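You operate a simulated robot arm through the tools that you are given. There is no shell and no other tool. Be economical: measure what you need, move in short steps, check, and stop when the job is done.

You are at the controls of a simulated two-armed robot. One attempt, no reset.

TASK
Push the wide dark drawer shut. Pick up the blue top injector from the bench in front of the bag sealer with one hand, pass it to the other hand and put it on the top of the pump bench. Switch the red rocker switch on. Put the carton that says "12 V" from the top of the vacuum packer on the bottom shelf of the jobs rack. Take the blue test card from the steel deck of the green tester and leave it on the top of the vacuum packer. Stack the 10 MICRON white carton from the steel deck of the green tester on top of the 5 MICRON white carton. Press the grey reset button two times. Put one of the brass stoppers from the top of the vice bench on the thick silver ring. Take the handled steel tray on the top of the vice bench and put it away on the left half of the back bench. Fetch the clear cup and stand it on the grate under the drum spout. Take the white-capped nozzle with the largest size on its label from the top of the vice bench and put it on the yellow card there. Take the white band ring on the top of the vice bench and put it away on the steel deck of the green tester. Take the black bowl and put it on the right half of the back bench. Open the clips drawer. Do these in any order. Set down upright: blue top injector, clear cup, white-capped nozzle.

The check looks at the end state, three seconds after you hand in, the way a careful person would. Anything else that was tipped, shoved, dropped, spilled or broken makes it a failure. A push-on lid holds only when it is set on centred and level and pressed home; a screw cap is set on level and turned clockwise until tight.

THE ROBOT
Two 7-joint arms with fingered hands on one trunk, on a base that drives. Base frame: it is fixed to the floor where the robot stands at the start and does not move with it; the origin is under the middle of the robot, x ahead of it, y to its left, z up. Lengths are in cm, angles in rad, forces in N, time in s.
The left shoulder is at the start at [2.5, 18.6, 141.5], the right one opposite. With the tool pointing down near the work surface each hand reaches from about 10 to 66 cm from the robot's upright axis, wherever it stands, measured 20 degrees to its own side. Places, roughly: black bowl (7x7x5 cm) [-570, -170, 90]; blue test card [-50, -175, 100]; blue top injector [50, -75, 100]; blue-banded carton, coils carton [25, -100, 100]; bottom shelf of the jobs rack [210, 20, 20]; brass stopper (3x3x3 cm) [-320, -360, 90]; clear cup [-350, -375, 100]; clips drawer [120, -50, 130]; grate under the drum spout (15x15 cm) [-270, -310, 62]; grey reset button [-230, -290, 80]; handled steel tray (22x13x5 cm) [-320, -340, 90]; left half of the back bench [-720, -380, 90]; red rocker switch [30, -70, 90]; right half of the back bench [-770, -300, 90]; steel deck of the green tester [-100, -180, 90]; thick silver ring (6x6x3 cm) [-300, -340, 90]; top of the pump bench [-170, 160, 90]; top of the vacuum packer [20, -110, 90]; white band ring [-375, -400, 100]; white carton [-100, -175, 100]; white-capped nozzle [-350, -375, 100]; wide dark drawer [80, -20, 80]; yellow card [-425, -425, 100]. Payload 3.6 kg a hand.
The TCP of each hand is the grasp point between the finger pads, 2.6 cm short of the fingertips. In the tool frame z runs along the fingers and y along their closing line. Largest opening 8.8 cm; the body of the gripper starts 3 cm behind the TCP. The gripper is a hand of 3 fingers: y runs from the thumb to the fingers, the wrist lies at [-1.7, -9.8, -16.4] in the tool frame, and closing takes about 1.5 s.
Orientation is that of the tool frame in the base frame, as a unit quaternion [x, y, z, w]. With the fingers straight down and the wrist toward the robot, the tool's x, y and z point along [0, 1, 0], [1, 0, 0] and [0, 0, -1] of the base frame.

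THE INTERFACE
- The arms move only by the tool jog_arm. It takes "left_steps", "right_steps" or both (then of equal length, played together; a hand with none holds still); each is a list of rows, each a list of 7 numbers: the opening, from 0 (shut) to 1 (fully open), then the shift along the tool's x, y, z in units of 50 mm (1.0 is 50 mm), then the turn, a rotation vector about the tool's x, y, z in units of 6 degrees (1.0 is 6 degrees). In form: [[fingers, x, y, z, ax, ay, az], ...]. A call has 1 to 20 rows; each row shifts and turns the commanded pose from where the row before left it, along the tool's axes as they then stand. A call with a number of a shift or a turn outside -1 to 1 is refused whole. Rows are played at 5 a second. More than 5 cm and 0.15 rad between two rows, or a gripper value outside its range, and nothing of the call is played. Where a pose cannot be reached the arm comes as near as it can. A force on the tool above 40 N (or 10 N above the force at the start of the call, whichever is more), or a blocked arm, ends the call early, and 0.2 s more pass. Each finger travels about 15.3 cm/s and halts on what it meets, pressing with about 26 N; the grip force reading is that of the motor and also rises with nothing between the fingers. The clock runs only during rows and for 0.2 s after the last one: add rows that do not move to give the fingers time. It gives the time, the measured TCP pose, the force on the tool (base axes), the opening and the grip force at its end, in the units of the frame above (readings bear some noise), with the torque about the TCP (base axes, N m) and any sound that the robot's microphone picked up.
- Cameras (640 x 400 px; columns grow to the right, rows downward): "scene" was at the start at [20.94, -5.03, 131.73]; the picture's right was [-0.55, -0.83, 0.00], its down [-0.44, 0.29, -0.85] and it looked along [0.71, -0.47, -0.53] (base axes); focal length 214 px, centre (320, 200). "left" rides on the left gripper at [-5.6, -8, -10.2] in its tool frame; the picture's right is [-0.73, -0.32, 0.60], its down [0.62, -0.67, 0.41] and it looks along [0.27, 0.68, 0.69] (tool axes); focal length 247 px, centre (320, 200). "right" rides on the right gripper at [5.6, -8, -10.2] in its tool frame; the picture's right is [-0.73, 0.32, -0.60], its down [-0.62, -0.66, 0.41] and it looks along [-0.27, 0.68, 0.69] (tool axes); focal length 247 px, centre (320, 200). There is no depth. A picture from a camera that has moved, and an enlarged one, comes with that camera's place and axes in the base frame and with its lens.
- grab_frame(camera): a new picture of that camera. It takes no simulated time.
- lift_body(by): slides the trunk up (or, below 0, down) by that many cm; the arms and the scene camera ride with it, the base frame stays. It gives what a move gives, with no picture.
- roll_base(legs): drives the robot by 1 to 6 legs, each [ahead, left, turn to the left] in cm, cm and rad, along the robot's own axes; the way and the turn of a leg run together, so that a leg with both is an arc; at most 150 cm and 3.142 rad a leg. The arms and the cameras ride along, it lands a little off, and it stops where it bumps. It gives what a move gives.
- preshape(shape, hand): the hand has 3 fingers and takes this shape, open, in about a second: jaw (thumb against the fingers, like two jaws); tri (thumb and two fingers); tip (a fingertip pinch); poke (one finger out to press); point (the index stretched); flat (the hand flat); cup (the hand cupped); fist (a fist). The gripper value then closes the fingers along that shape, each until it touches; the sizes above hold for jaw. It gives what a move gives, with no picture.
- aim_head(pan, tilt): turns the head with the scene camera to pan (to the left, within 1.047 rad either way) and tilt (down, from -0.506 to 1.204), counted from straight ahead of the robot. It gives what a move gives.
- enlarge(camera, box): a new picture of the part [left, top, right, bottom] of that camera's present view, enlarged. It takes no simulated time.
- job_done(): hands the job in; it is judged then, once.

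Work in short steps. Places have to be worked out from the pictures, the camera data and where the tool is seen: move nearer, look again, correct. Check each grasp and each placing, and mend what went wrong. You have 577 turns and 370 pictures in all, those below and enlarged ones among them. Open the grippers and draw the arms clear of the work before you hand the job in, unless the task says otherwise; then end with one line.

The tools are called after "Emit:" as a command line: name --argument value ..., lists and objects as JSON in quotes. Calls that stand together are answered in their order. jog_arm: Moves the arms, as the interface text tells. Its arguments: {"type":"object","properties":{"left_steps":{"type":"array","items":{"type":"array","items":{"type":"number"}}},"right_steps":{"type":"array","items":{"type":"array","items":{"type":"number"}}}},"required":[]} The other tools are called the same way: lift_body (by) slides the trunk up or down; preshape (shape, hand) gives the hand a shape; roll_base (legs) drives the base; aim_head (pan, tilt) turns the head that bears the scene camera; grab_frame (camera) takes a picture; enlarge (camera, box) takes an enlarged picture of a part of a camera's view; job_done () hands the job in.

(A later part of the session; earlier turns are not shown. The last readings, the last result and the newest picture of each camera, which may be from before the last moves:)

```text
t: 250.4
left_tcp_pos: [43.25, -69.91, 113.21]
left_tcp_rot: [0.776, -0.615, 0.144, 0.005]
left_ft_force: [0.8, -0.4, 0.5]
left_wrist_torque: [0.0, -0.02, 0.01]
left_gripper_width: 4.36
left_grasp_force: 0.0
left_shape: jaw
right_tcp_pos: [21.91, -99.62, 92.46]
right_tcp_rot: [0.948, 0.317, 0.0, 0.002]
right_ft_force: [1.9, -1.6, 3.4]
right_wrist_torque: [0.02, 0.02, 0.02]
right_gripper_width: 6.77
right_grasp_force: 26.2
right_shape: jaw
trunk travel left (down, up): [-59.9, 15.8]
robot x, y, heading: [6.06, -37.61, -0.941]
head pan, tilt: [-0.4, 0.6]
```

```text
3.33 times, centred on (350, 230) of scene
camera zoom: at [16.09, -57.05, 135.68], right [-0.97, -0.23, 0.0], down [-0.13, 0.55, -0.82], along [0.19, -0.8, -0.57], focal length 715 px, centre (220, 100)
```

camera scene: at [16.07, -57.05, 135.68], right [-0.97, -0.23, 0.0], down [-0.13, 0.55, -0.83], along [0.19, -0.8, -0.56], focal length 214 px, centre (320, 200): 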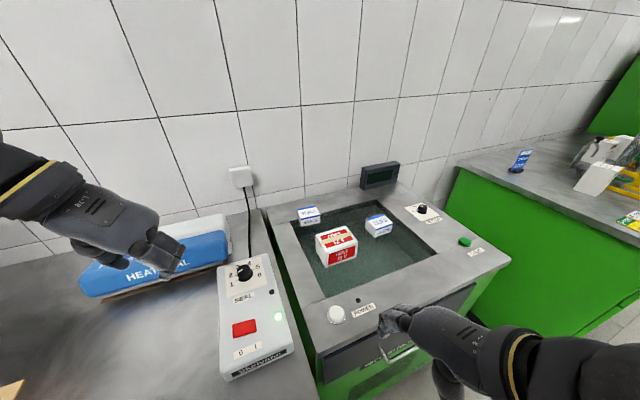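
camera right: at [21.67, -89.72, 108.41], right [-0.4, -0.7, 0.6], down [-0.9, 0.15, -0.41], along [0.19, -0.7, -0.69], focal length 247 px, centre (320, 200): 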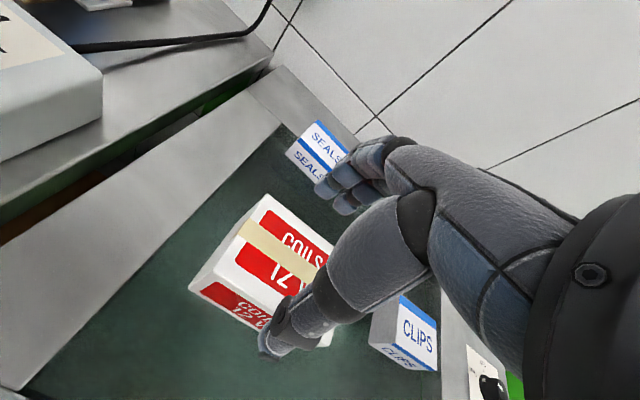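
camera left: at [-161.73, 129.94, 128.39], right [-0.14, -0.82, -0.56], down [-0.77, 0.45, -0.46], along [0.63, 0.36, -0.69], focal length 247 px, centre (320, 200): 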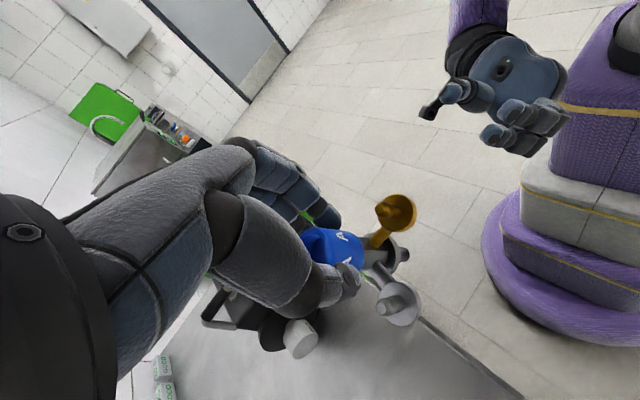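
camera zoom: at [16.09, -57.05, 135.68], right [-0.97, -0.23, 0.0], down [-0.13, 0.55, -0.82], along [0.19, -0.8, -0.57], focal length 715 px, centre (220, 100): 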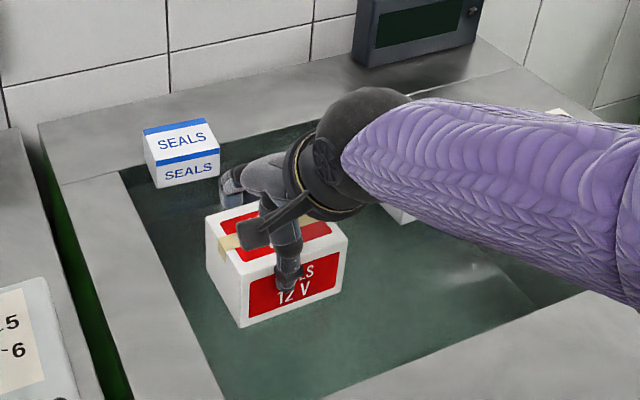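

Carton held (6.8 cm). I lift, back away and look toward the jobs rack.

Emit:
jog_arm --right_steps '[[0, 0, 0, -0.6, 0, 0, 0], [0, 0, 0, -0.9, 0, 0, 0], [0, 0, -0.3, -0.9, 0, 0, 0], [0, 0, -0.8, -0.2, 0, 0, 0], [0, 0, -0.9, 0, 0, 0, 0], [0, 0, -0.9, 0, 0, 0, 0]]'

Emit:
roll_base --legs '[[-40, 0, 0], [0, 60, 0], [0, 60, 0.9]]'

Emit:
aim_head --pan 0.0 --tilt 0.6

Emit:
grab_frame --camera "scene"

```text
t: 251.8
left_tcp_pos: [43.27, -69.78, 113.14]
left_tcp_rot: [0.776, -0.614, 0.144, 0.006]
left_ft_force: [0.1, 1.0, 0.4]
left_wrist_torque: [0.01, 0.0, 0.03]
left_gripper_width: 4.39
left_grasp_force: 0.0
left_shape: jaw
right_tcp_pos: [12.98, -87.86, 105.38]
right_tcp_rot: [0.948, 0.317, 0.0, 0.001]
right_ft_force: [0.6, 0.0, -4.1]
right_wrist_torque: [0.07, -0.02, -0.02]
right_gripper_width: 6.78
right_grasp_force: 26.0
right_shape: jaw
trunk travel left (down, up): [-59.9, 15.8]
robot x, y, heading: [6.01, -37.88, -0.94]
head pan, tilt: [-0.4, 0.6]
```

```text
t: 260.2
left_tcp_pos: [106.24, 90.04, 113.17]
left_tcp_rot: [0.966, -0.215, 0.131, -0.059]
left_ft_force: [-0.2, -0.8, -0.2]
left_wrist_torque: [-0.03, 0.02, 0.06]
left_gripper_width: 4.35
left_grasp_force: 0.1
left_shape: jaw
right_tcp_pos: [101.75, 55.29, 105.4]
right_tcp_rot: [0.715, 0.699, 0.0, 0.001]
right_ft_force: [0.6, 0.7, -5.0]
right_wrist_torque: [0.05, 0.04, -0.01]
right_gripper_width: 6.78
right_grasp_force: 26.3
right_shape: jaw
trunk travel left (down, up): [-59.9, 15.8]
robot x, y, heading: [57.91, 80.76, -0.037]
head pan, tilt: [-0.4, 0.6]
```

```text
t: 261.1
left_tcp_pos: [106.27, 89.93, 113.16]
left_tcp_rot: [0.966, -0.215, 0.132, -0.058]
left_ft_force: [0.3, 0.3, 0.2]
left_wrist_torque: [0.0, 0.0, 0.03]
left_gripper_width: 4.37
left_grasp_force: 0.0
left_shape: jaw
right_tcp_pos: [101.66, 55.17, 105.34]
right_tcp_rot: [0.716, 0.698, 0.001, 0.0]
right_ft_force: [-0.3, -0.3, -4.7]
right_wrist_torque: [0.08, 0.0, 0.02]
right_gripper_width: 6.81
right_grasp_force: 25.7
right_shape: jaw
trunk travel left (down, up): [-59.9, 15.8]
robot x, y, heading: [57.81, 80.97, -0.043]
head pan, tilt: [0.0, 0.6]
```

```text
216 pictures are left
camera scene: at [80.13, 79.9, 135.67], right [-0.04, -1.0, 0.0], down [-0.56, 0.02, -0.82], along [0.82, -0.03, -0.57], focal length 214 px, centre (320, 200)
```

scene: 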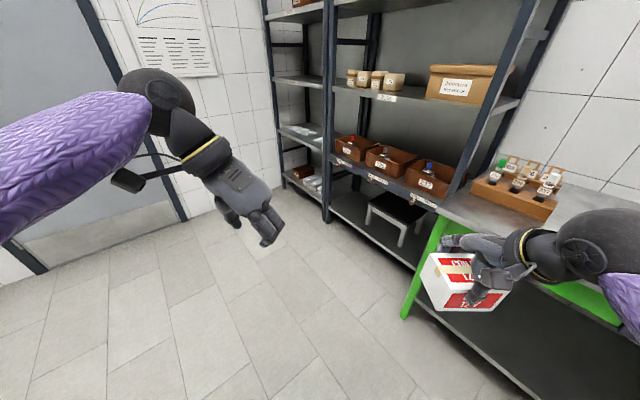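

I drive to a spot facing the rack's free left part of the bottom shelf and look again.

Emit:
roll_base --legs '[[130, 40, 0], [0, 0, -0.9]]'

Emit:
aim_head --pan -0.2 --tilt 0.75

Emit:
grab_frame --camera "scene"

```text
t: 270.2
left_tcp_pos: [226.12, 82.82, 113.11]
left_tcp_rot: [0.773, -0.618, 0.144, 0.006]
left_ft_force: [0.2, 0.4, 0.0]
left_wrist_torque: [0.01, 0.04, 0.02]
left_gripper_width: 4.35
left_grasp_force: 0.0
left_shape: jaw
right_tcp_pos: [195.97, 64.84, 105.25]
right_tcp_rot: [0.95, 0.314, 0.0, 0.001]
right_ft_force: [0.3, -0.2, -4.4]
right_wrist_torque: [0.04, 0.0, -0.01]
right_gripper_width: 6.76
right_grasp_force: 26.2
right_shape: jaw
trunk travel left (down, up): [-59.9, 15.8]
robot x, y, heading: [189.24, 115.3, -0.946]
head pan, tilt: [0.0, 0.6]
```

```text
t: 270.9
left_tcp_pos: [226.07, 82.81, 113.22]
left_tcp_rot: [0.774, -0.617, 0.143, 0.006]
left_ft_force: [-0.1, -0.5, 0.5]
left_wrist_torque: [0.03, -0.02, 0.01]
left_gripper_width: 4.37
left_grasp_force: 0.1
left_shape: jaw
right_tcp_pos: [195.77, 65.0, 105.23]
right_tcp_rot: [0.95, 0.314, 0.0, 0.001]
right_ft_force: [0.1, -0.5, -4.9]
right_wrist_torque: [0.08, 0.0, 0.02]
right_gripper_width: 6.77
right_grasp_force: 25.9
right_shape: jaw
trunk travel left (down, up): [-59.9, 15.8]
robot x, y, heading: [189.26, 115.35, -0.948]
head pan, tilt: [-0.201, 0.75]
```

```text
215 pictures are left
camera scene: at [200.47, 96.88, 134.39], right [-0.91, -0.41, 0.0], down [-0.28, 0.62, -0.73], along [0.3, -0.67, -0.68], focal length 214 px, centre (320, 200)
```

scene: 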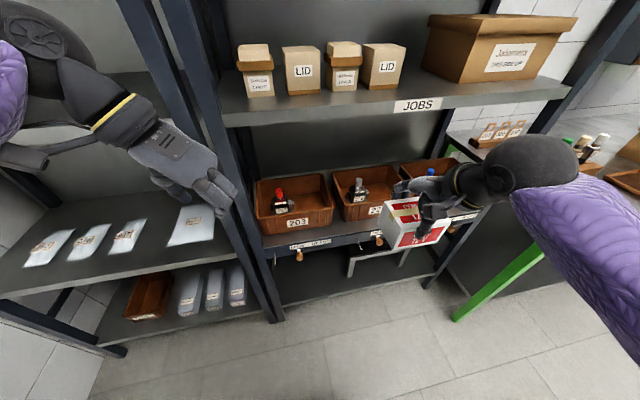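

The JOBS rack's bottom shelf (z≈22, front at a≈85) has free room at its left. I retract the left arm, shift left 13 cm and lower the trunk.

Emit:
jog_arm --left_steps '[[0.5, -0.9, 0, 0, 0, 0, 0], [0.5, -0.9, 0, 0, 0, 0, 0], [0.5, -0.9, 0, 0, 0, 0, 0], [0.5, -0.9, 0, 0, 0, 0, 0], [0.5, -0.9, -0.3, 0, 0, 0, 0]]'

Emit:
roll_base --legs '[[0, 13, 0]]'

Emit:
lift_body --by -58

Emit:
grab_frame --camera "scene"

```text
t: 272.1
left_tcp_pos: [222.92, 104.65, 108.17]
left_tcp_rot: [0.773, -0.618, 0.143, 0.006]
left_ft_force: [-0.2, 0.4, -0.3]
left_wrist_torque: [-0.01, -0.01, -0.03]
left_gripper_width: 4.32
left_grasp_force: 0.1
left_shape: jaw
right_tcp_pos: [195.76, 64.97, 105.5]
right_tcp_rot: [0.95, 0.312, 0.0, 0.001]
right_ft_force: [0.7, 0.6, -5.2]
right_wrist_torque: [0.05, -0.03, 0.03]
right_gripper_width: 6.77
right_grasp_force: 25.9
right_shape: jaw
trunk travel left (down, up): [-59.9, 15.8]
robot x, y, heading: [189.1, 115.01, -0.949]
head pan, tilt: [-0.201, 0.75]
```

```text
t: 273.4
left_tcp_pos: [233.64, 112.3, 108.24]
left_tcp_rot: [0.774, -0.617, 0.143, 0.006]
left_ft_force: [-0.1, 0.3, 0.1]
left_wrist_torque: [-0.03, 0.01, -0.01]
left_gripper_width: 4.36
left_grasp_force: 0.0
left_shape: jaw
right_tcp_pos: [206.45, 72.59, 105.28]
right_tcp_rot: [0.95, 0.314, -0.001, 0.0]
right_ft_force: [0.5, -0.1, -4.2]
right_wrist_torque: [0.05, -0.03, 0.01]
right_gripper_width: 6.79
right_grasp_force: 25.7
right_shape: jaw
trunk travel left (down, up): [-59.9, 15.8]
robot x, y, heading: [199.64, 123.31, -0.946]
head pan, tilt: [-0.201, 0.75]
```

```text
refused: -58 is not a number from -40 to 40
```

```text
214 pictures are left
camera scene: at [211.18, 104.55, 134.39], right [-0.91, -0.41, 0.0], down [-0.28, 0.62, -0.73], along [0.3, -0.67, -0.68], focal length 214 px, centre (320, 200)
```

scene: 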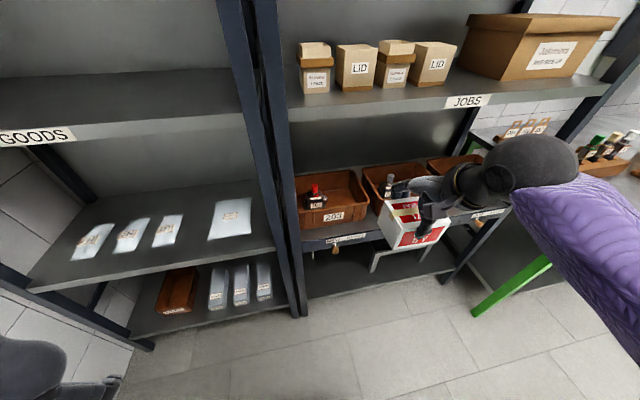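

Landing spot would be left of the stool's leg, good. I lower the trunk in two moves and look.

Emit:
lift_body --by -40

Emit:
lift_body --by -18

Emit:
aim_head --pan -0.3 --tilt 0.5

Emit:
grab_frame --camera "scene"

```text
t: 277.3
left_tcp_pos: [233.62, 112.25, 68.18]
left_tcp_rot: [0.773, -0.617, 0.144, 0.006]
left_ft_force: [-0.5, -0.4, 0.2]
left_wrist_torque: [0.02, 0.01, -0.01]
left_gripper_width: 4.37
left_grasp_force: 0.1
left_shape: jaw
right_tcp_pos: [206.5, 72.43, 65.38]
right_tcp_rot: [0.95, 0.313, -0.001, 0.001]
right_ft_force: [0.2, 1.3, -4.8]
right_wrist_torque: [0.07, -0.07, 0.01]
right_gripper_width: 6.78
right_grasp_force: 25.7
right_shape: jaw
trunk travel left (down, up): [-19.9, 55.8]
robot x, y, heading: [200.22, 123.05, -0.954]
head pan, tilt: [-0.201, 0.75]
```

```text
t: 279.3
left_tcp_pos: [233.48, 112.55, 48.17]
left_tcp_rot: [0.777, -0.624, 0.073, -0.014]
left_ft_force: [0.3, 0.1, 0.6]
left_wrist_torque: [-0.01, 0.03, 0.01]
left_gripper_width: 4.34
left_grasp_force: 0.0
left_shape: jaw
right_tcp_pos: [206.48, 72.59, 47.38]
right_tcp_rot: [0.95, 0.312, -0.001, 0.001]
right_ft_force: [0.0, 0.0, -4.6]
right_wrist_torque: [0.03, -0.01, 0.01]
right_gripper_width: 6.76
right_grasp_force: 25.9
right_shape: jaw
trunk travel left (down, up): [-1.9, 73.8]
robot x, y, heading: [199.99, 122.63, -0.945]
head pan, tilt: [-0.201, 0.75]
```

```text
t: 280.0
left_tcp_pos: [233.36, 112.64, 48.38]
left_tcp_rot: [0.777, -0.625, 0.073, -0.014]
left_ft_force: [0.3, 0.0, 0.7]
left_wrist_torque: [-0.04, -0.02, 0.0]
left_gripper_width: 4.37
left_grasp_force: 0.0
left_shape: jaw
right_tcp_pos: [206.38, 72.66, 47.31]
right_tcp_rot: [0.95, 0.313, -0.001, 0.0]
right_ft_force: [0.1, -0.4, -5.0]
right_wrist_torque: [0.07, 0.0, -0.01]
right_gripper_width: 6.76
right_grasp_force: 25.5
right_shape: jaw
trunk travel left (down, up): [-1.9, 73.8]
robot x, y, heading: [199.85, 122.99, -0.951]
head pan, tilt: [-0.3, 0.499]
```

```text
213 pictures are left
camera scene: at [215.4, 96.8, 74.58], right [-0.95, -0.32, 0.0], down [-0.15, 0.46, -0.88], along [0.28, -0.83, -0.48], focal length 214 px, centre (320, 200)
```

scene: 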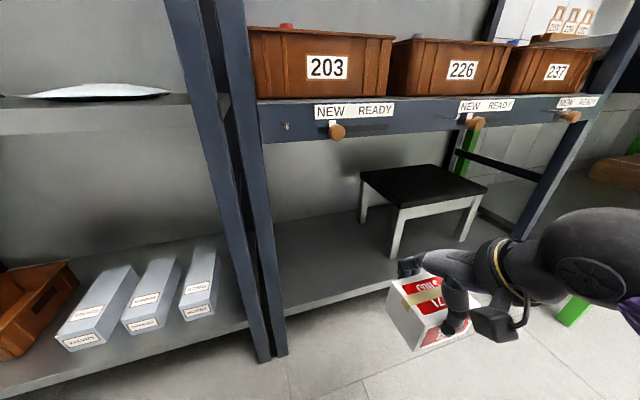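

The shelf surface is at about z 20.5. I lower the arm 18 cm in front of the rack, then drive the carton in over the shelf.

Emit:
jog_arm --right_steps '[[0, 0, 0, 0.9, 0, 0, 0], [0, 0, 0, 0.9, 0, 0, 0], [0, 0, 0, 0.9, 0, 0, 0], [0, 0, 0, 0.8, 0, 0, 0]]'

Emit:
roll_base --legs '[[31, 0, 0]]'

Emit:
grab_frame --camera "scene"

```text
t: 281.0
left_tcp_pos: [233.46, 112.56, 48.35]
left_tcp_rot: [0.778, -0.624, 0.073, -0.014]
left_ft_force: [0.7, -0.3, 0.1]
left_wrist_torque: [0.0, 0.0, 0.02]
left_gripper_width: 4.37
left_grasp_force: 0.1
left_shape: jaw
right_tcp_pos: [206.51, 72.46, 29.84]
right_tcp_rot: [0.95, 0.313, -0.001, 0.001]
right_ft_force: [-1.0, -0.8, -5.2]
right_wrist_torque: [0.04, -0.01, -0.05]
right_gripper_width: 6.76
right_grasp_force: 26.0
right_shape: jaw
trunk travel left (down, up): [-1.9, 73.8]
robot x, y, heading: [199.74, 123.11, -0.949]
head pan, tilt: [-0.3, 0.499]
```

```text
t: 283.1
left_tcp_pos: [251.51, 87.06, 48.3]
left_tcp_rot: [0.777, -0.625, 0.073, -0.013]
left_ft_force: [0.1, -0.3, -0.5]
left_wrist_torque: [-0.02, -0.01, 0.03]
left_gripper_width: 4.36
left_grasp_force: 0.0
left_shape: jaw
right_tcp_pos: [224.71, 47.12, 29.9]
right_tcp_rot: [0.95, 0.312, -0.001, 0.0]
right_ft_force: [-0.1, 0.2, -5.3]
right_wrist_torque: [0.07, 0.02, -0.06]
right_gripper_width: 6.78
right_grasp_force: 25.8
right_shape: jaw
trunk travel left (down, up): [-1.9, 73.8]
robot x, y, heading: [217.94, 97.66, -0.953]
head pan, tilt: [-0.3, 0.499]
```

```text
212 pictures are left
camera scene: at [233.54, 71.36, 74.59], right [-0.95, -0.31, 0.0], down [-0.15, 0.45, -0.88], along [0.28, -0.83, -0.48], focal length 214 px, centre (320, 200)
```

scene: 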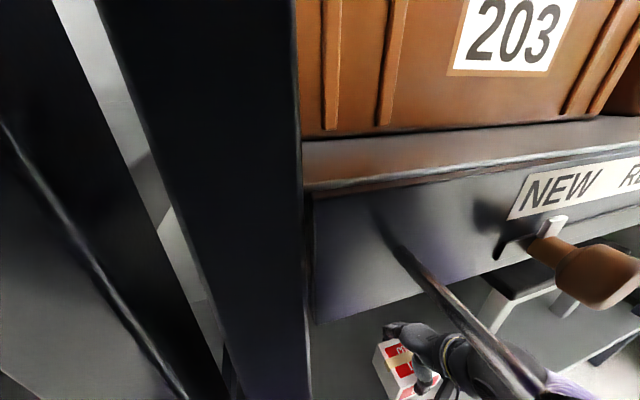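

The carton is 8 cm inside the shelf edge. I lower it 4.5 cm and then finely to contact.

Emit:
jog_arm --right_steps '[[0, 0, 0, 0.5, 0, 0, 0], [0, 0, 0, 0.4, 0, 0, 0], [0, 0, 0, 0.08, 0, 0, 0], [0, 0, 0, 0.08, 0, 0, 0]]'

Emit:
aim_head --pan -0.5 --tilt 0.9

Emit:
grab_frame --camera "scene"

```text
t: 283.7
left_tcp_pos: [251.61, 87.2, 48.5]
left_tcp_rot: [0.777, -0.625, 0.073, -0.014]
left_ft_force: [-0.9, 0.6, -0.3]
left_wrist_torque: [0.0, 0.0, 0.04]
left_gripper_width: 4.34
left_grasp_force: 0.0
left_shape: jaw
right_tcp_pos: [224.89, 46.91, 26.37]
right_tcp_rot: [0.95, 0.312, 0.005, 0.009]
right_ft_force: [-4.2, 6.1, 26.1]
right_wrist_torque: [0.34, 0.28, -0.04]
right_gripper_width: 6.63
right_grasp_force: 25.2
right_shape: jaw
trunk travel left (down, up): [-1.9, 73.8]
robot x, y, heading: [217.99, 97.55, -0.951]
head pan, tilt: [-0.3, 0.499]
stopped in row 2 (right hand): the force on the tool passed its limit at 60 N (the readings are from after the stop); the commanded pose is now the measured one
```

```text
t: 284.6
left_tcp_pos: [251.54, 87.25, 48.24]
left_tcp_rot: [0.777, -0.624, 0.075, -0.013]
left_ft_force: [-0.6, -0.4, -0.4]
left_wrist_torque: [-0.02, 0.03, -0.03]
left_gripper_width: 4.36
left_grasp_force: 0.1
left_shape: jaw
right_tcp_pos: [224.94, 46.66, 26.33]
right_tcp_rot: [0.95, 0.312, 0.003, 0.009]
right_ft_force: [-2.7, 4.7, 33.6]
right_wrist_torque: [0.26, 0.16, -0.02]
right_gripper_width: 6.59
right_grasp_force: 26.1
right_shape: jaw
trunk travel left (down, up): [-1.9, 73.8]
robot x, y, heading: [217.92, 97.6, -0.951]
head pan, tilt: [-0.499, 0.901]
```

```text
211 pictures are left
camera scene: at [231.56, 72.67, 71.29], right [-0.99, -0.12, 0.0], down [-0.09, 0.78, -0.62], along [0.08, -0.62, -0.78], focal length 214 px, centre (320, 200)
```

scene: 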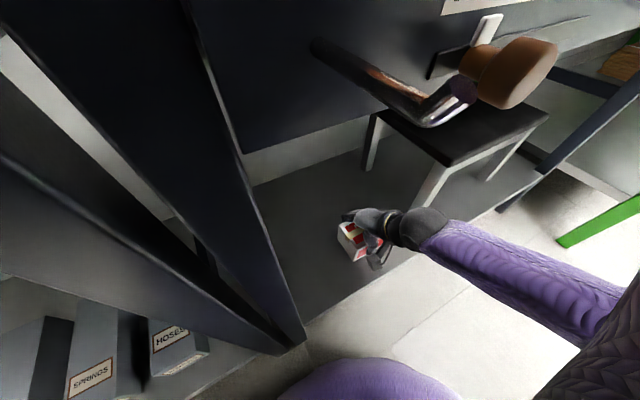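

Contact; the carton sits on the shelf. I ease the pressure, open and withdraw upward a little, then back out.

Emit:
jog_arm --right_steps '[[0, 0, 0, -0.04, 0, 0, 0], [0.85, 0, 0, 0, 0, 0, 0], [1, 0, 0, 0, 0, 0, 0], [1, 0, 0, 0, 0, 0, 0], [1, 0, 0, -0.5, 0, 0, 0], [1, 0, 0, -0.8, 0, 0, 0]]'

Emit:
grab_frame --camera "right"

```text
t: 286.0
left_tcp_pos: [251.62, 87.19, 48.24]
left_tcp_rot: [0.777, -0.625, 0.073, -0.014]
left_ft_force: [-0.3, 0.2, -0.3]
left_wrist_torque: [-0.03, -0.02, -0.01]
left_gripper_width: 4.35
left_grasp_force: 0.1
left_shape: jaw
right_tcp_pos: [224.73, 46.95, 32.85]
right_tcp_rot: [0.95, 0.313, 0.001, 0.003]
right_ft_force: [-0.3, 0.0, 0.2]
right_wrist_torque: [-0.03, -0.01, 0.0]
right_gripper_width: 8.81
right_grasp_force: 0.0
right_shape: jaw
trunk travel left (down, up): [-1.9, 73.8]
robot x, y, heading: [217.98, 97.24, -0.955]
head pan, tilt: [-0.499, 0.901]
```

```text
210 pictures are left
camera right: at [224.52, 56.87, 42.92], right [-0.41, -0.69, 0.6], down [-0.89, 0.16, -0.42], along [0.19, -0.71, -0.68], focal length 247 px, centre (320, 200)
```

right: 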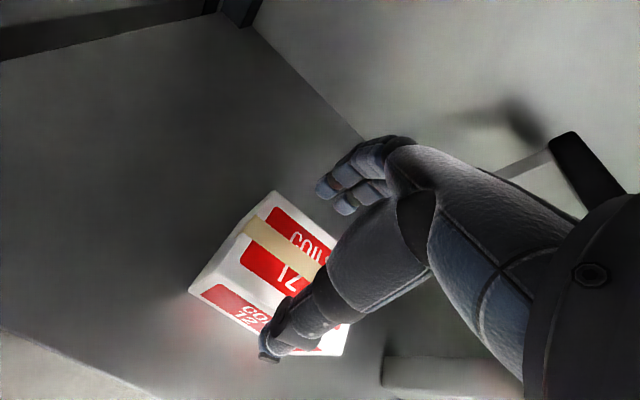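

The carton is down on the bottom shelf. I back out, raise the trunk and drive along to the green tester.

Emit:
roll_base --legs '[[-42, 0, 0]]'

Emit:
lift_body --by 40

Emit:
lift_body --by 18

Emit:
roll_base --legs '[[0, -125, 0], [0, -125, 0], [0, -122, 0]]'

Emit:
aim_head --pan -0.2 --tilt 0.45

Emit:
grab_frame --camera "scene"

```text
t: 288.6
left_tcp_pos: [227.0, 121.49, 48.37]
left_tcp_rot: [0.778, -0.624, 0.074, -0.014]
left_ft_force: [-0.3, 0.0, -0.5]
left_wrist_torque: [0.0, -0.03, 0.02]
left_gripper_width: 4.38
left_grasp_force: 0.0
left_shape: jaw
right_tcp_pos: [200.3, 81.13, 32.81]
right_tcp_rot: [0.949, 0.314, 0.004, 0.006]
right_ft_force: [0.1, 0.4, -0.1]
right_wrist_torque: [0.02, 0.04, 0.03]
right_gripper_width: 8.77
right_grasp_force: 0.0
right_shape: jaw
trunk travel left (down, up): [-1.9, 73.8]
robot x, y, heading: [193.26, 131.59, -0.945]
head pan, tilt: [-0.499, 0.901]
```

```text
t: 292.4
left_tcp_pos: [227.23, 121.3, 88.24]
left_tcp_rot: [0.777, -0.624, 0.074, -0.015]
left_ft_force: [0.3, -0.4, -1.1]
left_wrist_torque: [0.01, 0.03, -0.01]
left_gripper_width: 4.37
left_grasp_force: 0.0
left_shape: jaw
right_tcp_pos: [200.49, 81.13, 72.81]
right_tcp_rot: [0.949, 0.315, 0.004, 0.005]
right_ft_force: [0.6, 0.0, 0.5]
right_wrist_torque: [0.01, 0.04, -0.01]
right_gripper_width: 8.81
right_grasp_force: 0.2
right_shape: jaw
trunk travel left (down, up): [-41.9, 33.8]
robot x, y, heading: [193.48, 131.77, -0.948]
head pan, tilt: [-0.499, 0.901]
```

```text
t: 294.4
left_tcp_pos: [227.13, 121.37, 106.23]
left_tcp_rot: [0.777, -0.624, 0.073, -0.014]
left_ft_force: [1.0, -0.3, -0.2]
left_wrist_torque: [-0.01, -0.01, 0.0]
left_gripper_width: 4.36
left_grasp_force: 0.0
left_shape: jaw
right_tcp_pos: [200.46, 81.05, 90.89]
right_tcp_rot: [0.949, 0.314, 0.003, 0.006]
right_ft_force: [-1.0, -0.3, -0.5]
right_wrist_torque: [-0.02, -0.03, 0.01]
right_gripper_width: 8.76
right_grasp_force: 0.0
right_shape: jaw
trunk travel left (down, up): [-59.9, 15.8]
robot x, y, heading: [193.38, 131.68, -0.948]
head pan, tilt: [-0.499, 0.901]
```

```text
t: 310.5
left_tcp_pos: [-48.45, -73.93, 106.41]
left_tcp_rot: [0.775, -0.627, 0.074, -0.017]
left_ft_force: [-0.7, -1.0, -0.2]
left_wrist_torque: [0.03, -0.04, -0.03]
left_gripper_width: 4.36
left_grasp_force: 0.1
left_shape: jaw
right_tcp_pos: [-73.73, -112.69, 91.0]
right_tcp_rot: [0.947, 0.321, 0.022, 0.001]
right_ft_force: [14.2, 8.3, 0.0]
right_wrist_torque: [0.08, -0.16, 0.9]
right_gripper_width: 8.83
right_grasp_force: 0.0
right_shape: jaw
trunk travel left (down, up): [-59.9, 15.8]
robot x, y, heading: [-81.41, -63.54, -0.957]
head pan, tilt: [-0.499, 0.901]
stopped in leg 3: the force on the tool passed its limit at 62 N (the readings are from after the stop); the commanded pose is now the measured one
```

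```text
t: 311.4
left_tcp_pos: [-48.01, -73.65, 106.24]
left_tcp_rot: [0.775, -0.627, 0.074, -0.014]
left_ft_force: [-0.4, 0.3, 1.0]
left_wrist_torque: [0.02, -0.01, 0.0]
left_gripper_width: 4.37
left_grasp_force: 0.0
left_shape: jaw
right_tcp_pos: [-73.63, -112.65, 90.92]
right_tcp_rot: [0.948, 0.319, 0.016, 0.001]
right_ft_force: [14.1, 7.7, -0.4]
right_wrist_torque: [0.14, -0.15, 0.9]
right_gripper_width: 8.82
right_grasp_force: 0.2
right_shape: jaw
trunk travel left (down, up): [-59.9, 15.8]
robot x, y, heading: [-81.58, -63.19, -0.959]
head pan, tilt: [-0.201, 0.45]
```

```text
209 pictures are left
camera scene: at [-70.0, -82.38, 137.03], right [-0.92, -0.4, 0.0], down [-0.18, 0.4, -0.9], along [0.36, -0.82, -0.44], focal length 214 px, centre (320, 200)
```

scene: 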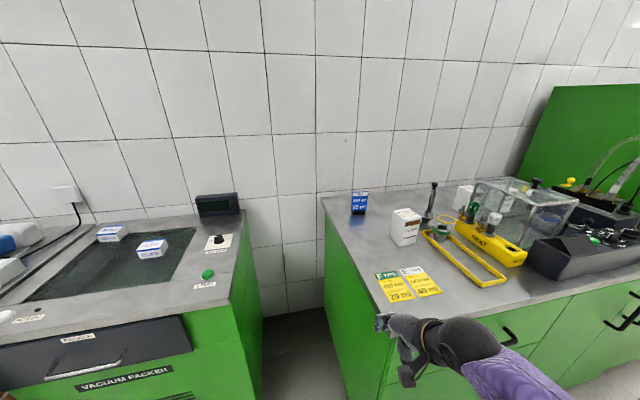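

The low right hand bumped the tester's side edge. I move left 10 cm, raise that hand, and inspect the tester deck.

Emit:
roll_base --legs '[[-5, 10, 0]]'

Emit:
jog_arm --right_steps '[[1, 0, 0, -0.9, 0, 0, 0], [1, 0, 0, -0.9, 0, 0, 0], [1, 0, 0, -0.9, 0, 0, 0]]'

Emit:
enlarge --camera "scene" --box '[320, 160, 600, 320]'

```text
t: 312.6
left_tcp_pos: [-42.64, -63.74, 106.22]
left_tcp_rot: [0.775, -0.627, 0.074, -0.014]
left_ft_force: [0.7, 0.5, -0.7]
left_wrist_torque: [-0.02, 0.0, -0.03]
left_gripper_width: 4.36
left_grasp_force: 0.1
left_shape: jaw
right_tcp_pos: [-68.39, -102.83, 90.83]
right_tcp_rot: [0.948, 0.317, 0.014, 0.001]
right_ft_force: [-0.2, -0.6, 0.2]
right_wrist_torque: [0.0, 0.02, 0.0]
right_gripper_width: 8.79
right_grasp_force: 0.2
right_shape: jaw
trunk travel left (down, up): [-59.9, 15.8]
robot x, y, heading: [-75.88, -53.21, -0.96]
head pan, tilt: [-0.201, 0.45]
```

```text
t: 313.4
left_tcp_pos: [-42.62, -63.94, 106.3]
left_tcp_rot: [0.775, -0.627, 0.074, -0.014]
left_ft_force: [-0.6, -0.3, 0.8]
left_wrist_torque: [-0.02, 0.0, 0.0]
left_gripper_width: 4.35
left_grasp_force: 0.0
left_shape: jaw
right_tcp_pos: [-68.95, -103.16, 104.42]
right_tcp_rot: [0.948, 0.317, 0.015, 0.002]
right_ft_force: [0.7, 0.5, 0.9]
right_wrist_torque: [-0.01, 0.01, 0.02]
right_gripper_width: 8.79
right_grasp_force: 0.1
right_shape: jaw
trunk travel left (down, up): [-59.9, 15.8]
robot x, y, heading: [-75.95, -53.11, -0.954]
head pan, tilt: [-0.201, 0.45]
```

```text
2.29 times, centred on (460, 240) of scene
camera zoom: at [-64.77, -72.64, 137.03], right [-0.92, -0.4, 0.0], down [-0.17, 0.4, -0.9], along [0.36, -0.82, -0.44], focal length 490 px, centre (0, 109)
```

zoom: 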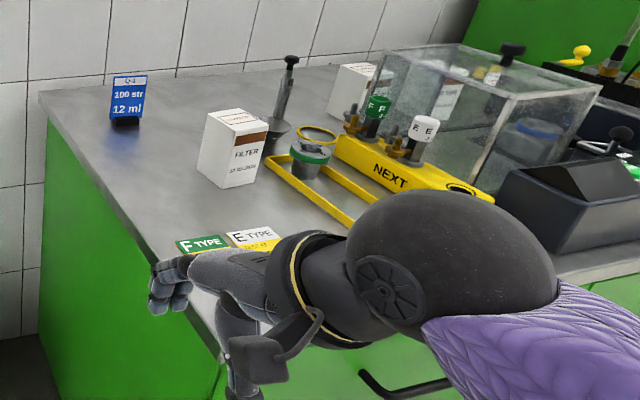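

Emit:
enlarge --camera "scene" --box '[355, 160, 515, 250]'

```text
4.00 times, centred on (435, 205) of scene
camera zoom: at [-64.77, -72.64, 137.03], right [-0.92, -0.4, 0.0], down [-0.17, 0.4, -0.9], along [0.36, -0.82, -0.44], focal length 858 px, centre (-140, 180)
```

zoom: 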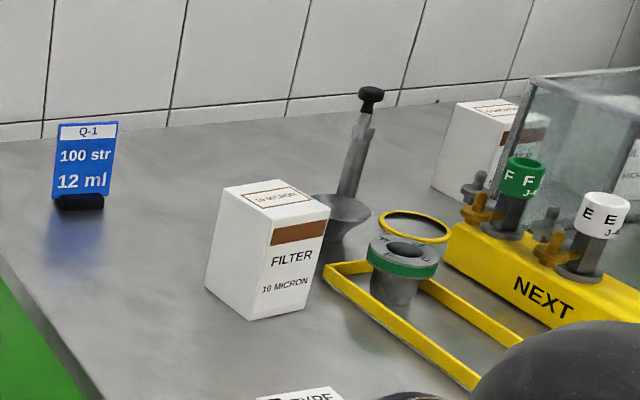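

The card stands near the back left, the 10 MICRON carton in front, another white carton behind. All are deep on the deck, so I'll use the right hand pitched forward with a sideways closing line. I turn it that way now.

Emit:
jog_arm --right_steps '[[0.8, 0, 0, -0.4, 0, 0, -1], [0.8, 0, 0, -0.4, 0, 0, -1], [0.8, 0, 0, 0, 0, 0, -1], [0.8, 0, 0, 0, 0, 0, -1], [0.8, 0, 0, 0, 0, 0, -1], [0.8, 0, 0, 0, 0, 0, -1], [0.8, 0, 0, 0, 0, 0, -1], [0.8, 0, 0, 0, 0, 0, -1], [0.8, 0, 0, 0, 0, 0, -1], [0.8, 0, 0, 0, 0, 0, -1], [0.8, 0, 0, 0, 0, 0, -1], [0.8, 0, 0, 0, 0, 0, -1], [0.8, 0, 0, 0, 0, 0, -1], [0.8, 0, 0, 0, 0, 0, -1], [0.8, 0, 0, 0, 0, 0, -1]]'

Emit:
jog_arm --right_steps '[[0.8, 0, 0, 0, 0, -1, 0], [0.8, 0, 0, 0, 0, -1, 0], [0.8, 0, 0, 0, 0, -1, 0], [0.8, 0, 0, 0, 0, -1, 0], [0.8, 0, 0, 0, 0, -1, 0], [0.8, 0, 0, 0, 0, -1, 0], [0.8, 0, 0, 0, 0, -1, 0]]'

Emit:
roll_base --legs '[[0, 0, 0.5]]'

Emit:
aim_head --pan -0.8 --tilt 0.45

Emit:
grab_frame --camera "scene"

```text
t: 316.6
left_tcp_pos: [-42.67, -63.79, 106.26]
left_tcp_rot: [0.776, -0.627, 0.074, -0.015]
left_ft_force: [-0.4, -0.3, -0.1]
left_wrist_torque: [0.03, 0.0, 0.0]
left_gripper_width: 4.36
left_grasp_force: 0.0
left_shape: jaw
right_tcp_pos: [-69.03, -103.07, 108.48]
right_tcp_rot: [0.445, 0.896, 0.009, 0.01]
right_ft_force: [-0.6, 0.1, -0.7]
right_wrist_torque: [0.0, -0.01, -0.03]
right_gripper_width: 7.04
right_grasp_force: 0.1
right_shape: jaw
trunk travel left (down, up): [-59.9, 15.8]
robot x, y, heading: [-75.99, -53.3, -0.958]
head pan, tilt: [-0.201, 0.45]
```

```text
t: 318.2
left_tcp_pos: [-42.71, -63.8, 106.2]
left_tcp_rot: [0.775, -0.627, 0.074, -0.015]
left_ft_force: [0.3, 0.3, 0.7]
left_wrist_torque: [0.01, 0.01, 0.02]
left_gripper_width: 4.35
left_grasp_force: 0.1
left_shape: jaw
right_tcp_pos: [-69.06, -102.91, 108.38]
right_tcp_rot: [0.419, 0.831, -0.152, 0.332]
right_ft_force: [-0.3, -0.3, 1.3]
right_wrist_torque: [0.0, -0.01, -0.01]
right_gripper_width: 7.08
right_grasp_force: 0.2
right_shape: jaw
trunk travel left (down, up): [-59.9, 15.8]
robot x, y, heading: [-76.09, -52.94, -0.962]
head pan, tilt: [-0.201, 0.45]
```

```text
t: 320.1
left_tcp_pos: [-41.64, -46.45, 106.21]
left_tcp_rot: [0.907, -0.415, 0.068, -0.032]
left_ft_force: [0.2, -0.8, 0.4]
left_wrist_torque: [-0.03, 0.0, 0.01]
left_gripper_width: 4.4
left_grasp_force: 0.0
left_shape: jaw
right_tcp_pos: [-46.1, -93.37, 108.31]
right_tcp_rot: [0.201, 0.909, -0.065, 0.359]
right_ft_force: [-0.1, -0.7, -0.5]
right_wrist_torque: [-0.02, -0.01, -0.02]
right_gripper_width: 7.07
right_grasp_force: 0.0
right_shape: jaw
trunk travel left (down, up): [-59.9, 15.8]
robot x, y, heading: [-76.18, -53.5, -0.455]
head pan, tilt: [-0.201, 0.45]
```

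```text
t: 321.1
left_tcp_pos: [-41.68, -46.51, 106.29]
left_tcp_rot: [0.906, -0.416, 0.068, -0.033]
left_ft_force: [-0.2, 0.1, 0.2]
left_wrist_torque: [0.0, 0.02, -0.01]
left_gripper_width: 4.37
left_grasp_force: 0.1
left_shape: jaw
right_tcp_pos: [-46.03, -93.43, 108.39]
right_tcp_rot: [0.2, 0.91, -0.064, 0.359]
right_ft_force: [-0.6, -0.1, 0.2]
right_wrist_torque: [0.0, 0.02, -0.01]
right_gripper_width: 7.07
right_grasp_force: 0.1
right_shape: jaw
trunk travel left (down, up): [-59.9, 15.8]
robot x, y, heading: [-76.56, -53.42, -0.455]
head pan, tilt: [-0.799, 0.45]
```

```text
206 pictures are left
camera scene: at [-61.32, -67.94, 137.04], right [-0.95, -0.31, 0.0], down [-0.14, 0.41, -0.9], along [0.28, -0.86, -0.44], focal length 214 px, centre (320, 200)
```

scene: 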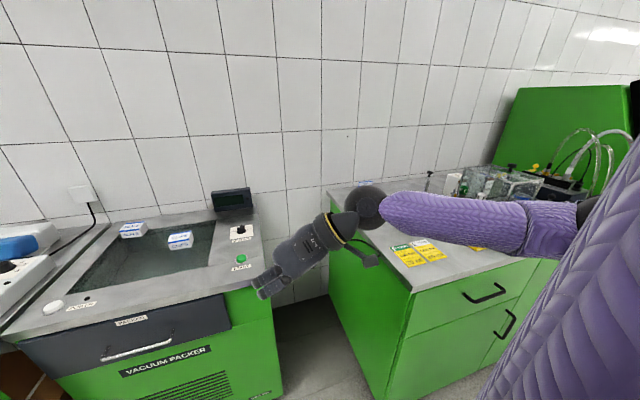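

I yaw the hand toward the card, level it a bit, raise the arm while lowering the trunk, and slide toward the tester.

Emit:
jog_arm --right_steps '[[0.9, 0, 0, 0, 0.68, 0, 0.73], [0.9, 0, 0, 0, 0.68, 0, 0.73], [0.9, 0, 0, 0, 0.68, 0, 0.73], [0.9, 0, 0, 0, 0.68, 0, 0.73], [0.9, 0, 0, 0, 0.68, 0, 0.73], [0.9, 0, 0, 0, 0, -1, 0], [0.9, 0, 0, 0, 0, -1, 0], [0.9, -0.85, 0, -0.5, 0, 0, 0], [0.9, -0.85, 0, -0.5, 0, 0, 0], [0.9, -0.85, 0, -0.5, 0, 0, 0], [0.9, -0.85, 0, -0.5, 0, 0, 0]]'

Emit:
lift_body --by -20

Emit:
roll_base --legs '[[0, -37, 0]]'

Emit:
aim_head --pan -0.6 --tilt 0.45

Emit:
grab_frame --camera "scene"

```text
t: 323.5
left_tcp_pos: [-41.68, -46.51, 106.22]
left_tcp_rot: [0.906, -0.415, 0.069, -0.033]
left_ft_force: [-0.7, 0.0, -0.1]
left_wrist_torque: [-0.02, -0.01, -0.02]
left_gripper_width: 4.37
left_grasp_force: 0.1
left_shape: jaw
right_tcp_pos: [-45.2, -95.07, 127.95]
right_tcp_rot: [0.41, 0.791, -0.199, 0.408]
right_ft_force: [0.3, 1.1, 0.2]
right_wrist_torque: [-0.03, 0.01, -0.01]
right_gripper_width: 7.9
right_grasp_force: 0.1
right_shape: jaw
trunk travel left (down, up): [-59.9, 15.8]
robot x, y, heading: [-76.19, -53.24, -0.452]
head pan, tilt: [-0.799, 0.45]
```

```text
t: 325.6
left_tcp_pos: [-41.76, -46.56, 86.33]
left_tcp_rot: [0.906, -0.416, 0.068, -0.032]
left_ft_force: [0.8, 0.3, 0.7]
left_wrist_torque: [0.0, 0.0, 0.0]
left_gripper_width: 4.35
left_grasp_force: 0.0
left_shape: jaw
right_tcp_pos: [-45.19, -95.37, 108.05]
right_tcp_rot: [0.41, 0.791, -0.199, 0.409]
right_ft_force: [0.0, 1.4, 0.1]
right_wrist_torque: [0.01, -0.01, 0.01]
right_gripper_width: 7.91
right_grasp_force: 0.0
right_shape: jaw
trunk travel left (down, up): [-39.9, 35.8]
robot x, y, heading: [-76.06, -53.14, -0.457]
head pan, tilt: [-0.799, 0.45]
```

```text
t: 328.0
left_tcp_pos: [-57.88, -79.43, 86.4]
left_tcp_rot: [0.906, -0.416, 0.069, -0.033]
left_ft_force: [0.9, 0.3, 0.5]
left_wrist_torque: [0.01, -0.01, 0.0]
left_gripper_width: 4.35
left_grasp_force: 0.0
left_shape: jaw
right_tcp_pos: [-61.55, -128.22, 108.03]
right_tcp_rot: [0.411, 0.791, -0.199, 0.407]
right_ft_force: [-0.3, -0.3, 0.1]
right_wrist_torque: [0.01, 0.01, -0.01]
right_gripper_width: 7.92
right_grasp_force: 0.0
right_shape: jaw
trunk travel left (down, up): [-39.9, 35.8]
robot x, y, heading: [-92.52, -86.3, -0.453]
head pan, tilt: [-0.799, 0.45]
```

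```text
t: 328.7
left_tcp_pos: [-57.81, -79.42, 86.22]
left_tcp_rot: [0.906, -0.416, 0.068, -0.032]
left_ft_force: [0.0, 0.6, -0.3]
left_wrist_torque: [0.02, -0.01, -0.01]
left_gripper_width: 4.34
left_grasp_force: 0.0
left_shape: jaw
right_tcp_pos: [-61.43, -128.11, 107.96]
right_tcp_rot: [0.411, 0.79, -0.199, 0.408]
right_ft_force: [0.0, -0.1, 0.0]
right_wrist_torque: [0.01, 0.01, 0.02]
right_gripper_width: 7.9
right_grasp_force: 0.1
right_shape: jaw
trunk travel left (down, up): [-39.9, 35.8]
robot x, y, heading: [-92.48, -86.19, -0.463]
head pan, tilt: [-0.6, 0.45]
```

```text
205 pictures are left
camera scene: at [-74.73, -100.58, 116.3], right [-0.87, -0.49, 0.0], down [-0.21, 0.38, -0.9], along [0.44, -0.79, -0.44], focal length 214 px, centre (320, 200)
```

scene: 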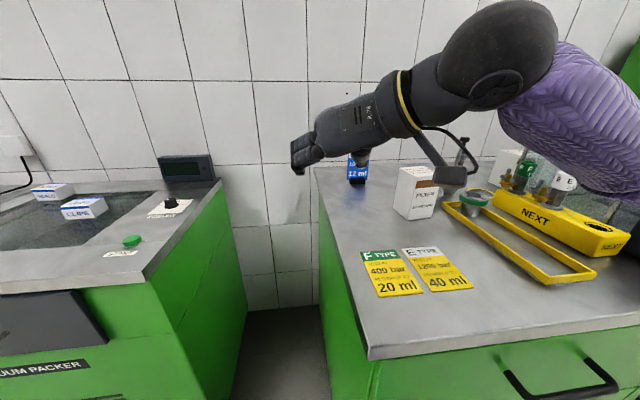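

Emit:
grab_frame --camera "right"

Emit:
enlarge --camera "scene" --box '[290, 130, 450, 230]'

```text
204 pictures are left
camera right: at [-74.62, -123.37, 109.23], right [0.21, 0.22, 0.95], down [-0.14, -0.96, 0.25], along [0.97, -0.18, -0.17], focal length 247 px, centre (320, 200)
```

right: 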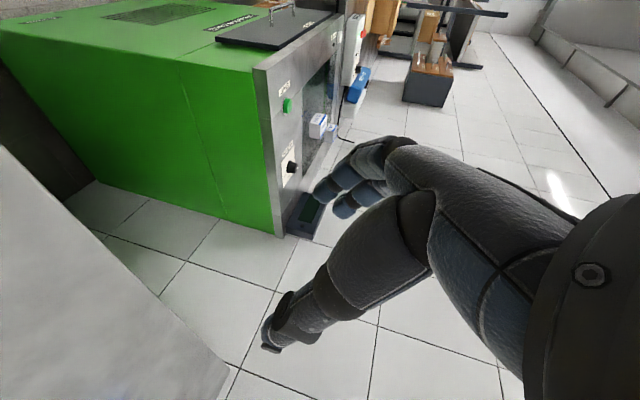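

```text
4.00 times, centred on (370, 180) of scene
camera zoom: at [-74.73, -100.58, 116.3], right [-0.87, -0.49, 0.0], down [-0.21, 0.38, -0.9], along [0.44, -0.79, -0.44], focal length 858 px, centre (120, 280)
```

zoom: 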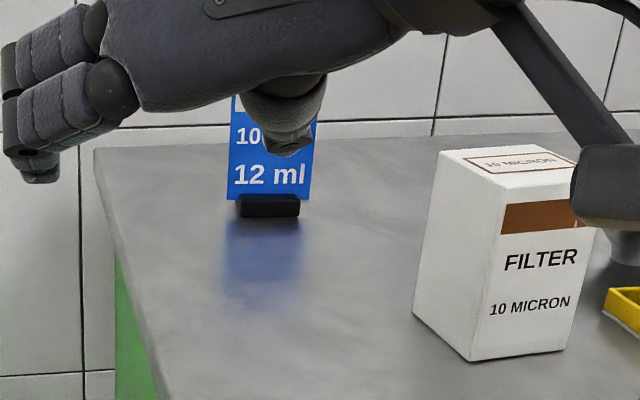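

Two views put the card's foot at [-52.6, -165.7, 89.5], about 11 cm high. I drive 7 cm closer, turn the hand to match the card's face and advance to 12 cm short.

Emit:
roll_base --legs '[[6.2, -3.3, 0]]'

Emit:
jog_arm --right_steps '[[1, 0, 0, 0, 0.81, 0, 0.59], [1, 0, 0, 0, 0.81, 0, 0.59], [1, 0, 0, 0, 0.81, 0, 0.59], [1, -0.35, -0.11, 0.6, 0, 0, 0], [1, -0.35, -0.11, 0.6, 0, 0, 0], [1, -0.35, -0.11, 0.6, 0, 0, 0], [1, -0.35, -0.11, 0.6, 0, 0, 0], [1, -0.35, -0.11, 0.6, 0, 0, 0], [1, -0.3, -0.11, 0.5, 0, 0, 0]]'

Emit:
enlarge --camera "scene" --box '[260, 100, 460, 240]'

Emit:
grab_frame --camera "right"

```text
t: 329.7
left_tcp_pos: [-53.78, -85.15, 86.18]
left_tcp_rot: [0.906, -0.417, 0.068, -0.033]
left_ft_force: [0.3, 0.4, 0.6]
left_wrist_torque: [0.02, 0.04, -0.05]
left_gripper_width: 4.35
left_grasp_force: 0.0
left_shape: jaw
right_tcp_pos: [-57.44, -134.0, 107.89]
right_tcp_rot: [0.412, 0.791, -0.198, 0.408]
right_ft_force: [0.3, -0.1, 0.3]
right_wrist_torque: [0.03, -0.01, 0.0]
right_gripper_width: 7.9
right_grasp_force: 0.0
right_shape: jaw
trunk travel left (down, up): [-39.9, 35.8]
robot x, y, heading: [-88.53, -91.81, -0.46]
head pan, tilt: [-0.6, 0.45]
```

```text
t: 331.7
left_tcp_pos: [-53.82, -85.07, 86.35]
left_tcp_rot: [0.906, -0.417, 0.069, -0.032]
left_ft_force: [0.1, -0.3, -0.2]
left_wrist_torque: [0.02, 0.01, 0.05]
left_gripper_width: 4.35
left_grasp_force: 0.1
left_shape: jaw
right_tcp_pos: [-54.31, -154.14, 105.77]
right_tcp_rot: [0.531, 0.718, -0.259, 0.368]
right_ft_force: [-1.0, -0.1, 0.6]
right_wrist_torque: [0.02, -0.01, 0.03]
right_gripper_width: 8.79
right_grasp_force: 0.0
right_shape: jaw
trunk travel left (down, up): [-39.9, 35.8]
robot x, y, heading: [-88.14, -91.67, -0.457]
head pan, tilt: [-0.6, 0.45]
```

```text
2.86 times, centred on (360, 170) of scene
camera zoom: at [-70.67, -106.34, 116.3], right [-0.87, -0.49, 0.0], down [-0.21, 0.38, -0.9], along [0.44, -0.79, -0.44], focal length 613 px, centre (206, 286)
```

zoom: 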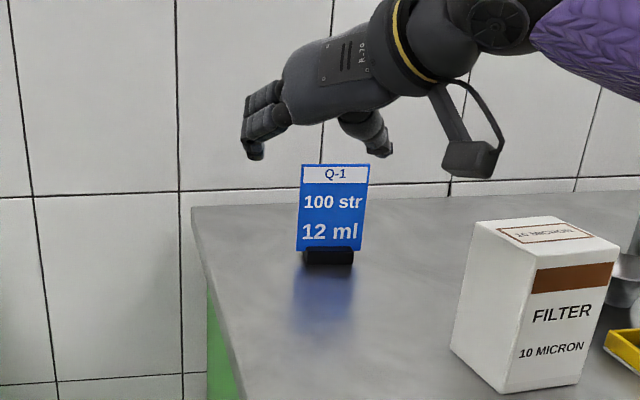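

```text
201 pictures are left
camera right: at [-65.49, -145.5, 107.07], right [0.27, 0.14, 0.95], down [-0.43, -0.87, 0.25], along [0.86, -0.47, -0.18], focal length 247 px, centre (320, 200)
```

right: 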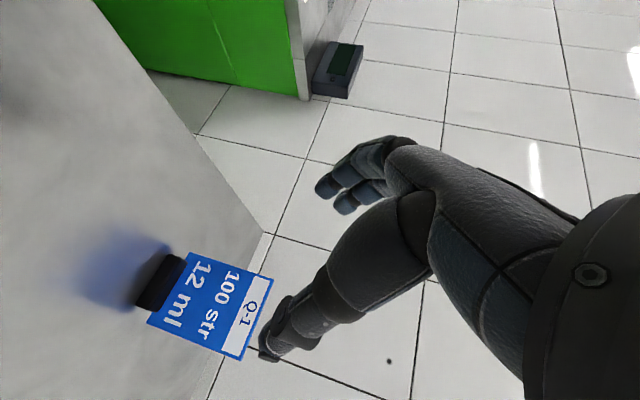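

Card centre [-52.2, -166.8, 95.3], its face square to the bench line. I correct the yaw, centre sideways and go 9 cm nearer.

Emit:
jog_arm --right_steps '[[1, 0, 0, 0, -0.7, 0, -0.5], [1, 0, 0, 0, -0.7, 0, -0.5], [1, 0, 0, 0, -0.65, 0, -0.5], [1, 0.09, -0.54, 0.3, 0, 0, 0], [1, 0.09, -0.54, 0.3, 0, 0, 0], [1, 0, 0, 0.6, 0, 0, 0], [1, 0, 0, 0.6, 0, 0, 0]]'

Emit:
grab_frame --camera "right"

Emit:
enlarge --camera "scene" --box '[260, 100, 460, 240]'

```text
t: 333.3
left_tcp_pos: [-53.78, -84.95, 86.32]
left_tcp_rot: [0.906, -0.416, 0.069, -0.03]
left_ft_force: [0.0, -0.1, 0.0]
left_wrist_torque: [-0.02, 0.02, -0.01]
left_gripper_width: 4.37
left_grasp_force: 0.1
left_shape: jaw
right_tcp_pos: [-55.03, -162.54, 100.72]
right_tcp_rot: [0.43, 0.777, -0.209, 0.409]
right_ft_force: [2.7, -0.4, 33.7]
right_wrist_torque: [1.94, 4.83, -0.06]
right_gripper_width: 8.76
right_grasp_force: 0.1
right_shape: jaw
trunk travel left (down, up): [-39.9, 35.8]
robot x, y, heading: [-88.08, -92.19, -0.457]
head pan, tilt: [-0.6, 0.45]
```

```text
200 pictures are left
camera right: at [-68.03, -157.11, 101.7], right [0.21, 0.21, 0.95], down [-0.19, -0.95, 0.25], along [0.96, -0.23, -0.16], focal length 247 px, centre (320, 200)
```

right: 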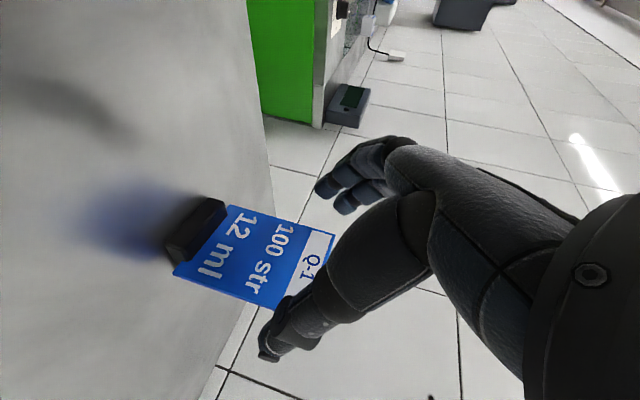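

```text
2.86 times, centred on (360, 170) of scene
camera zoom: at [-70.72, -105.97, 116.42], right [-0.87, -0.49, 0.0], down [-0.21, 0.38, -0.9], along [0.44, -0.79, -0.43], focal length 613 px, centre (206, 286)
```

zoom: 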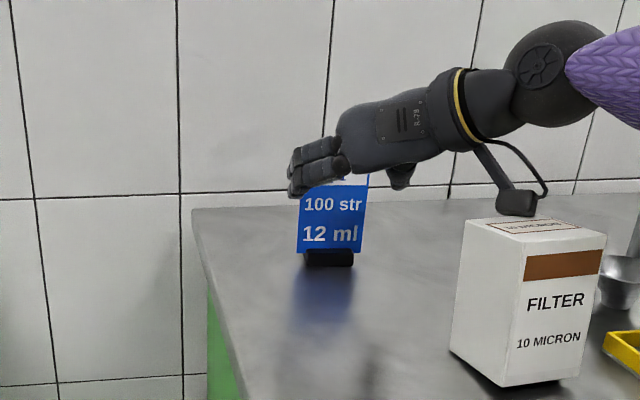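

The hand's camera bracket is resting on the 10 MICRON carton. I raise the hand at once and check the carton.

Emit:
jog_arm --right_steps '[[1, -0.4, 0, -0.3, 0, 0, 0], [1, -0.7, 0.2, -0.5, 0, 0, 0], [1, -0.4, 0.5, -0.6, 0, 0, 0], [1, 0, 0.3, -0.9, 0, 0, 0]]'

Emit:
grab_frame --camera "scene"

```text
t: 334.3
left_tcp_pos: [-53.75, -85.1, 86.23]
left_tcp_rot: [0.906, -0.416, 0.068, -0.032]
left_ft_force: [-0.5, -0.2, -0.2]
left_wrist_torque: [-0.02, 0.01, -0.01]
left_gripper_width: 4.34
left_grasp_force: 0.1
left_shape: jaw
right_tcp_pos: [-53.67, -155.9, 112.64]
right_tcp_rot: [0.43, 0.781, -0.21, 0.402]
right_ft_force: [-0.2, 0.1, 0.4]
right_wrist_torque: [-0.03, -0.01, -0.04]
right_gripper_width: 8.78
right_grasp_force: 0.1
right_shape: jaw
trunk travel left (down, up): [-39.9, 35.8]
robot x, y, heading: [-88.18, -92.16, -0.46]
head pan, tilt: [-0.6, 0.45]
```

```text
198 pictures are left
camera scene: at [-70.74, -106.25, 116.32], right [-0.87, -0.49, 0.0], down [-0.21, 0.38, -0.9], along [0.44, -0.79, -0.43], focal length 214 px, centre (320, 200)
```

scene: 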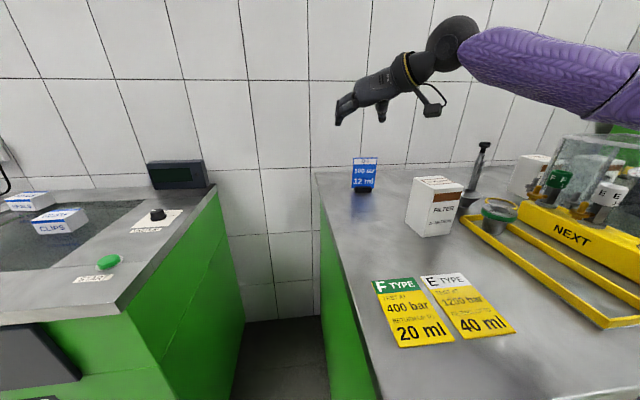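

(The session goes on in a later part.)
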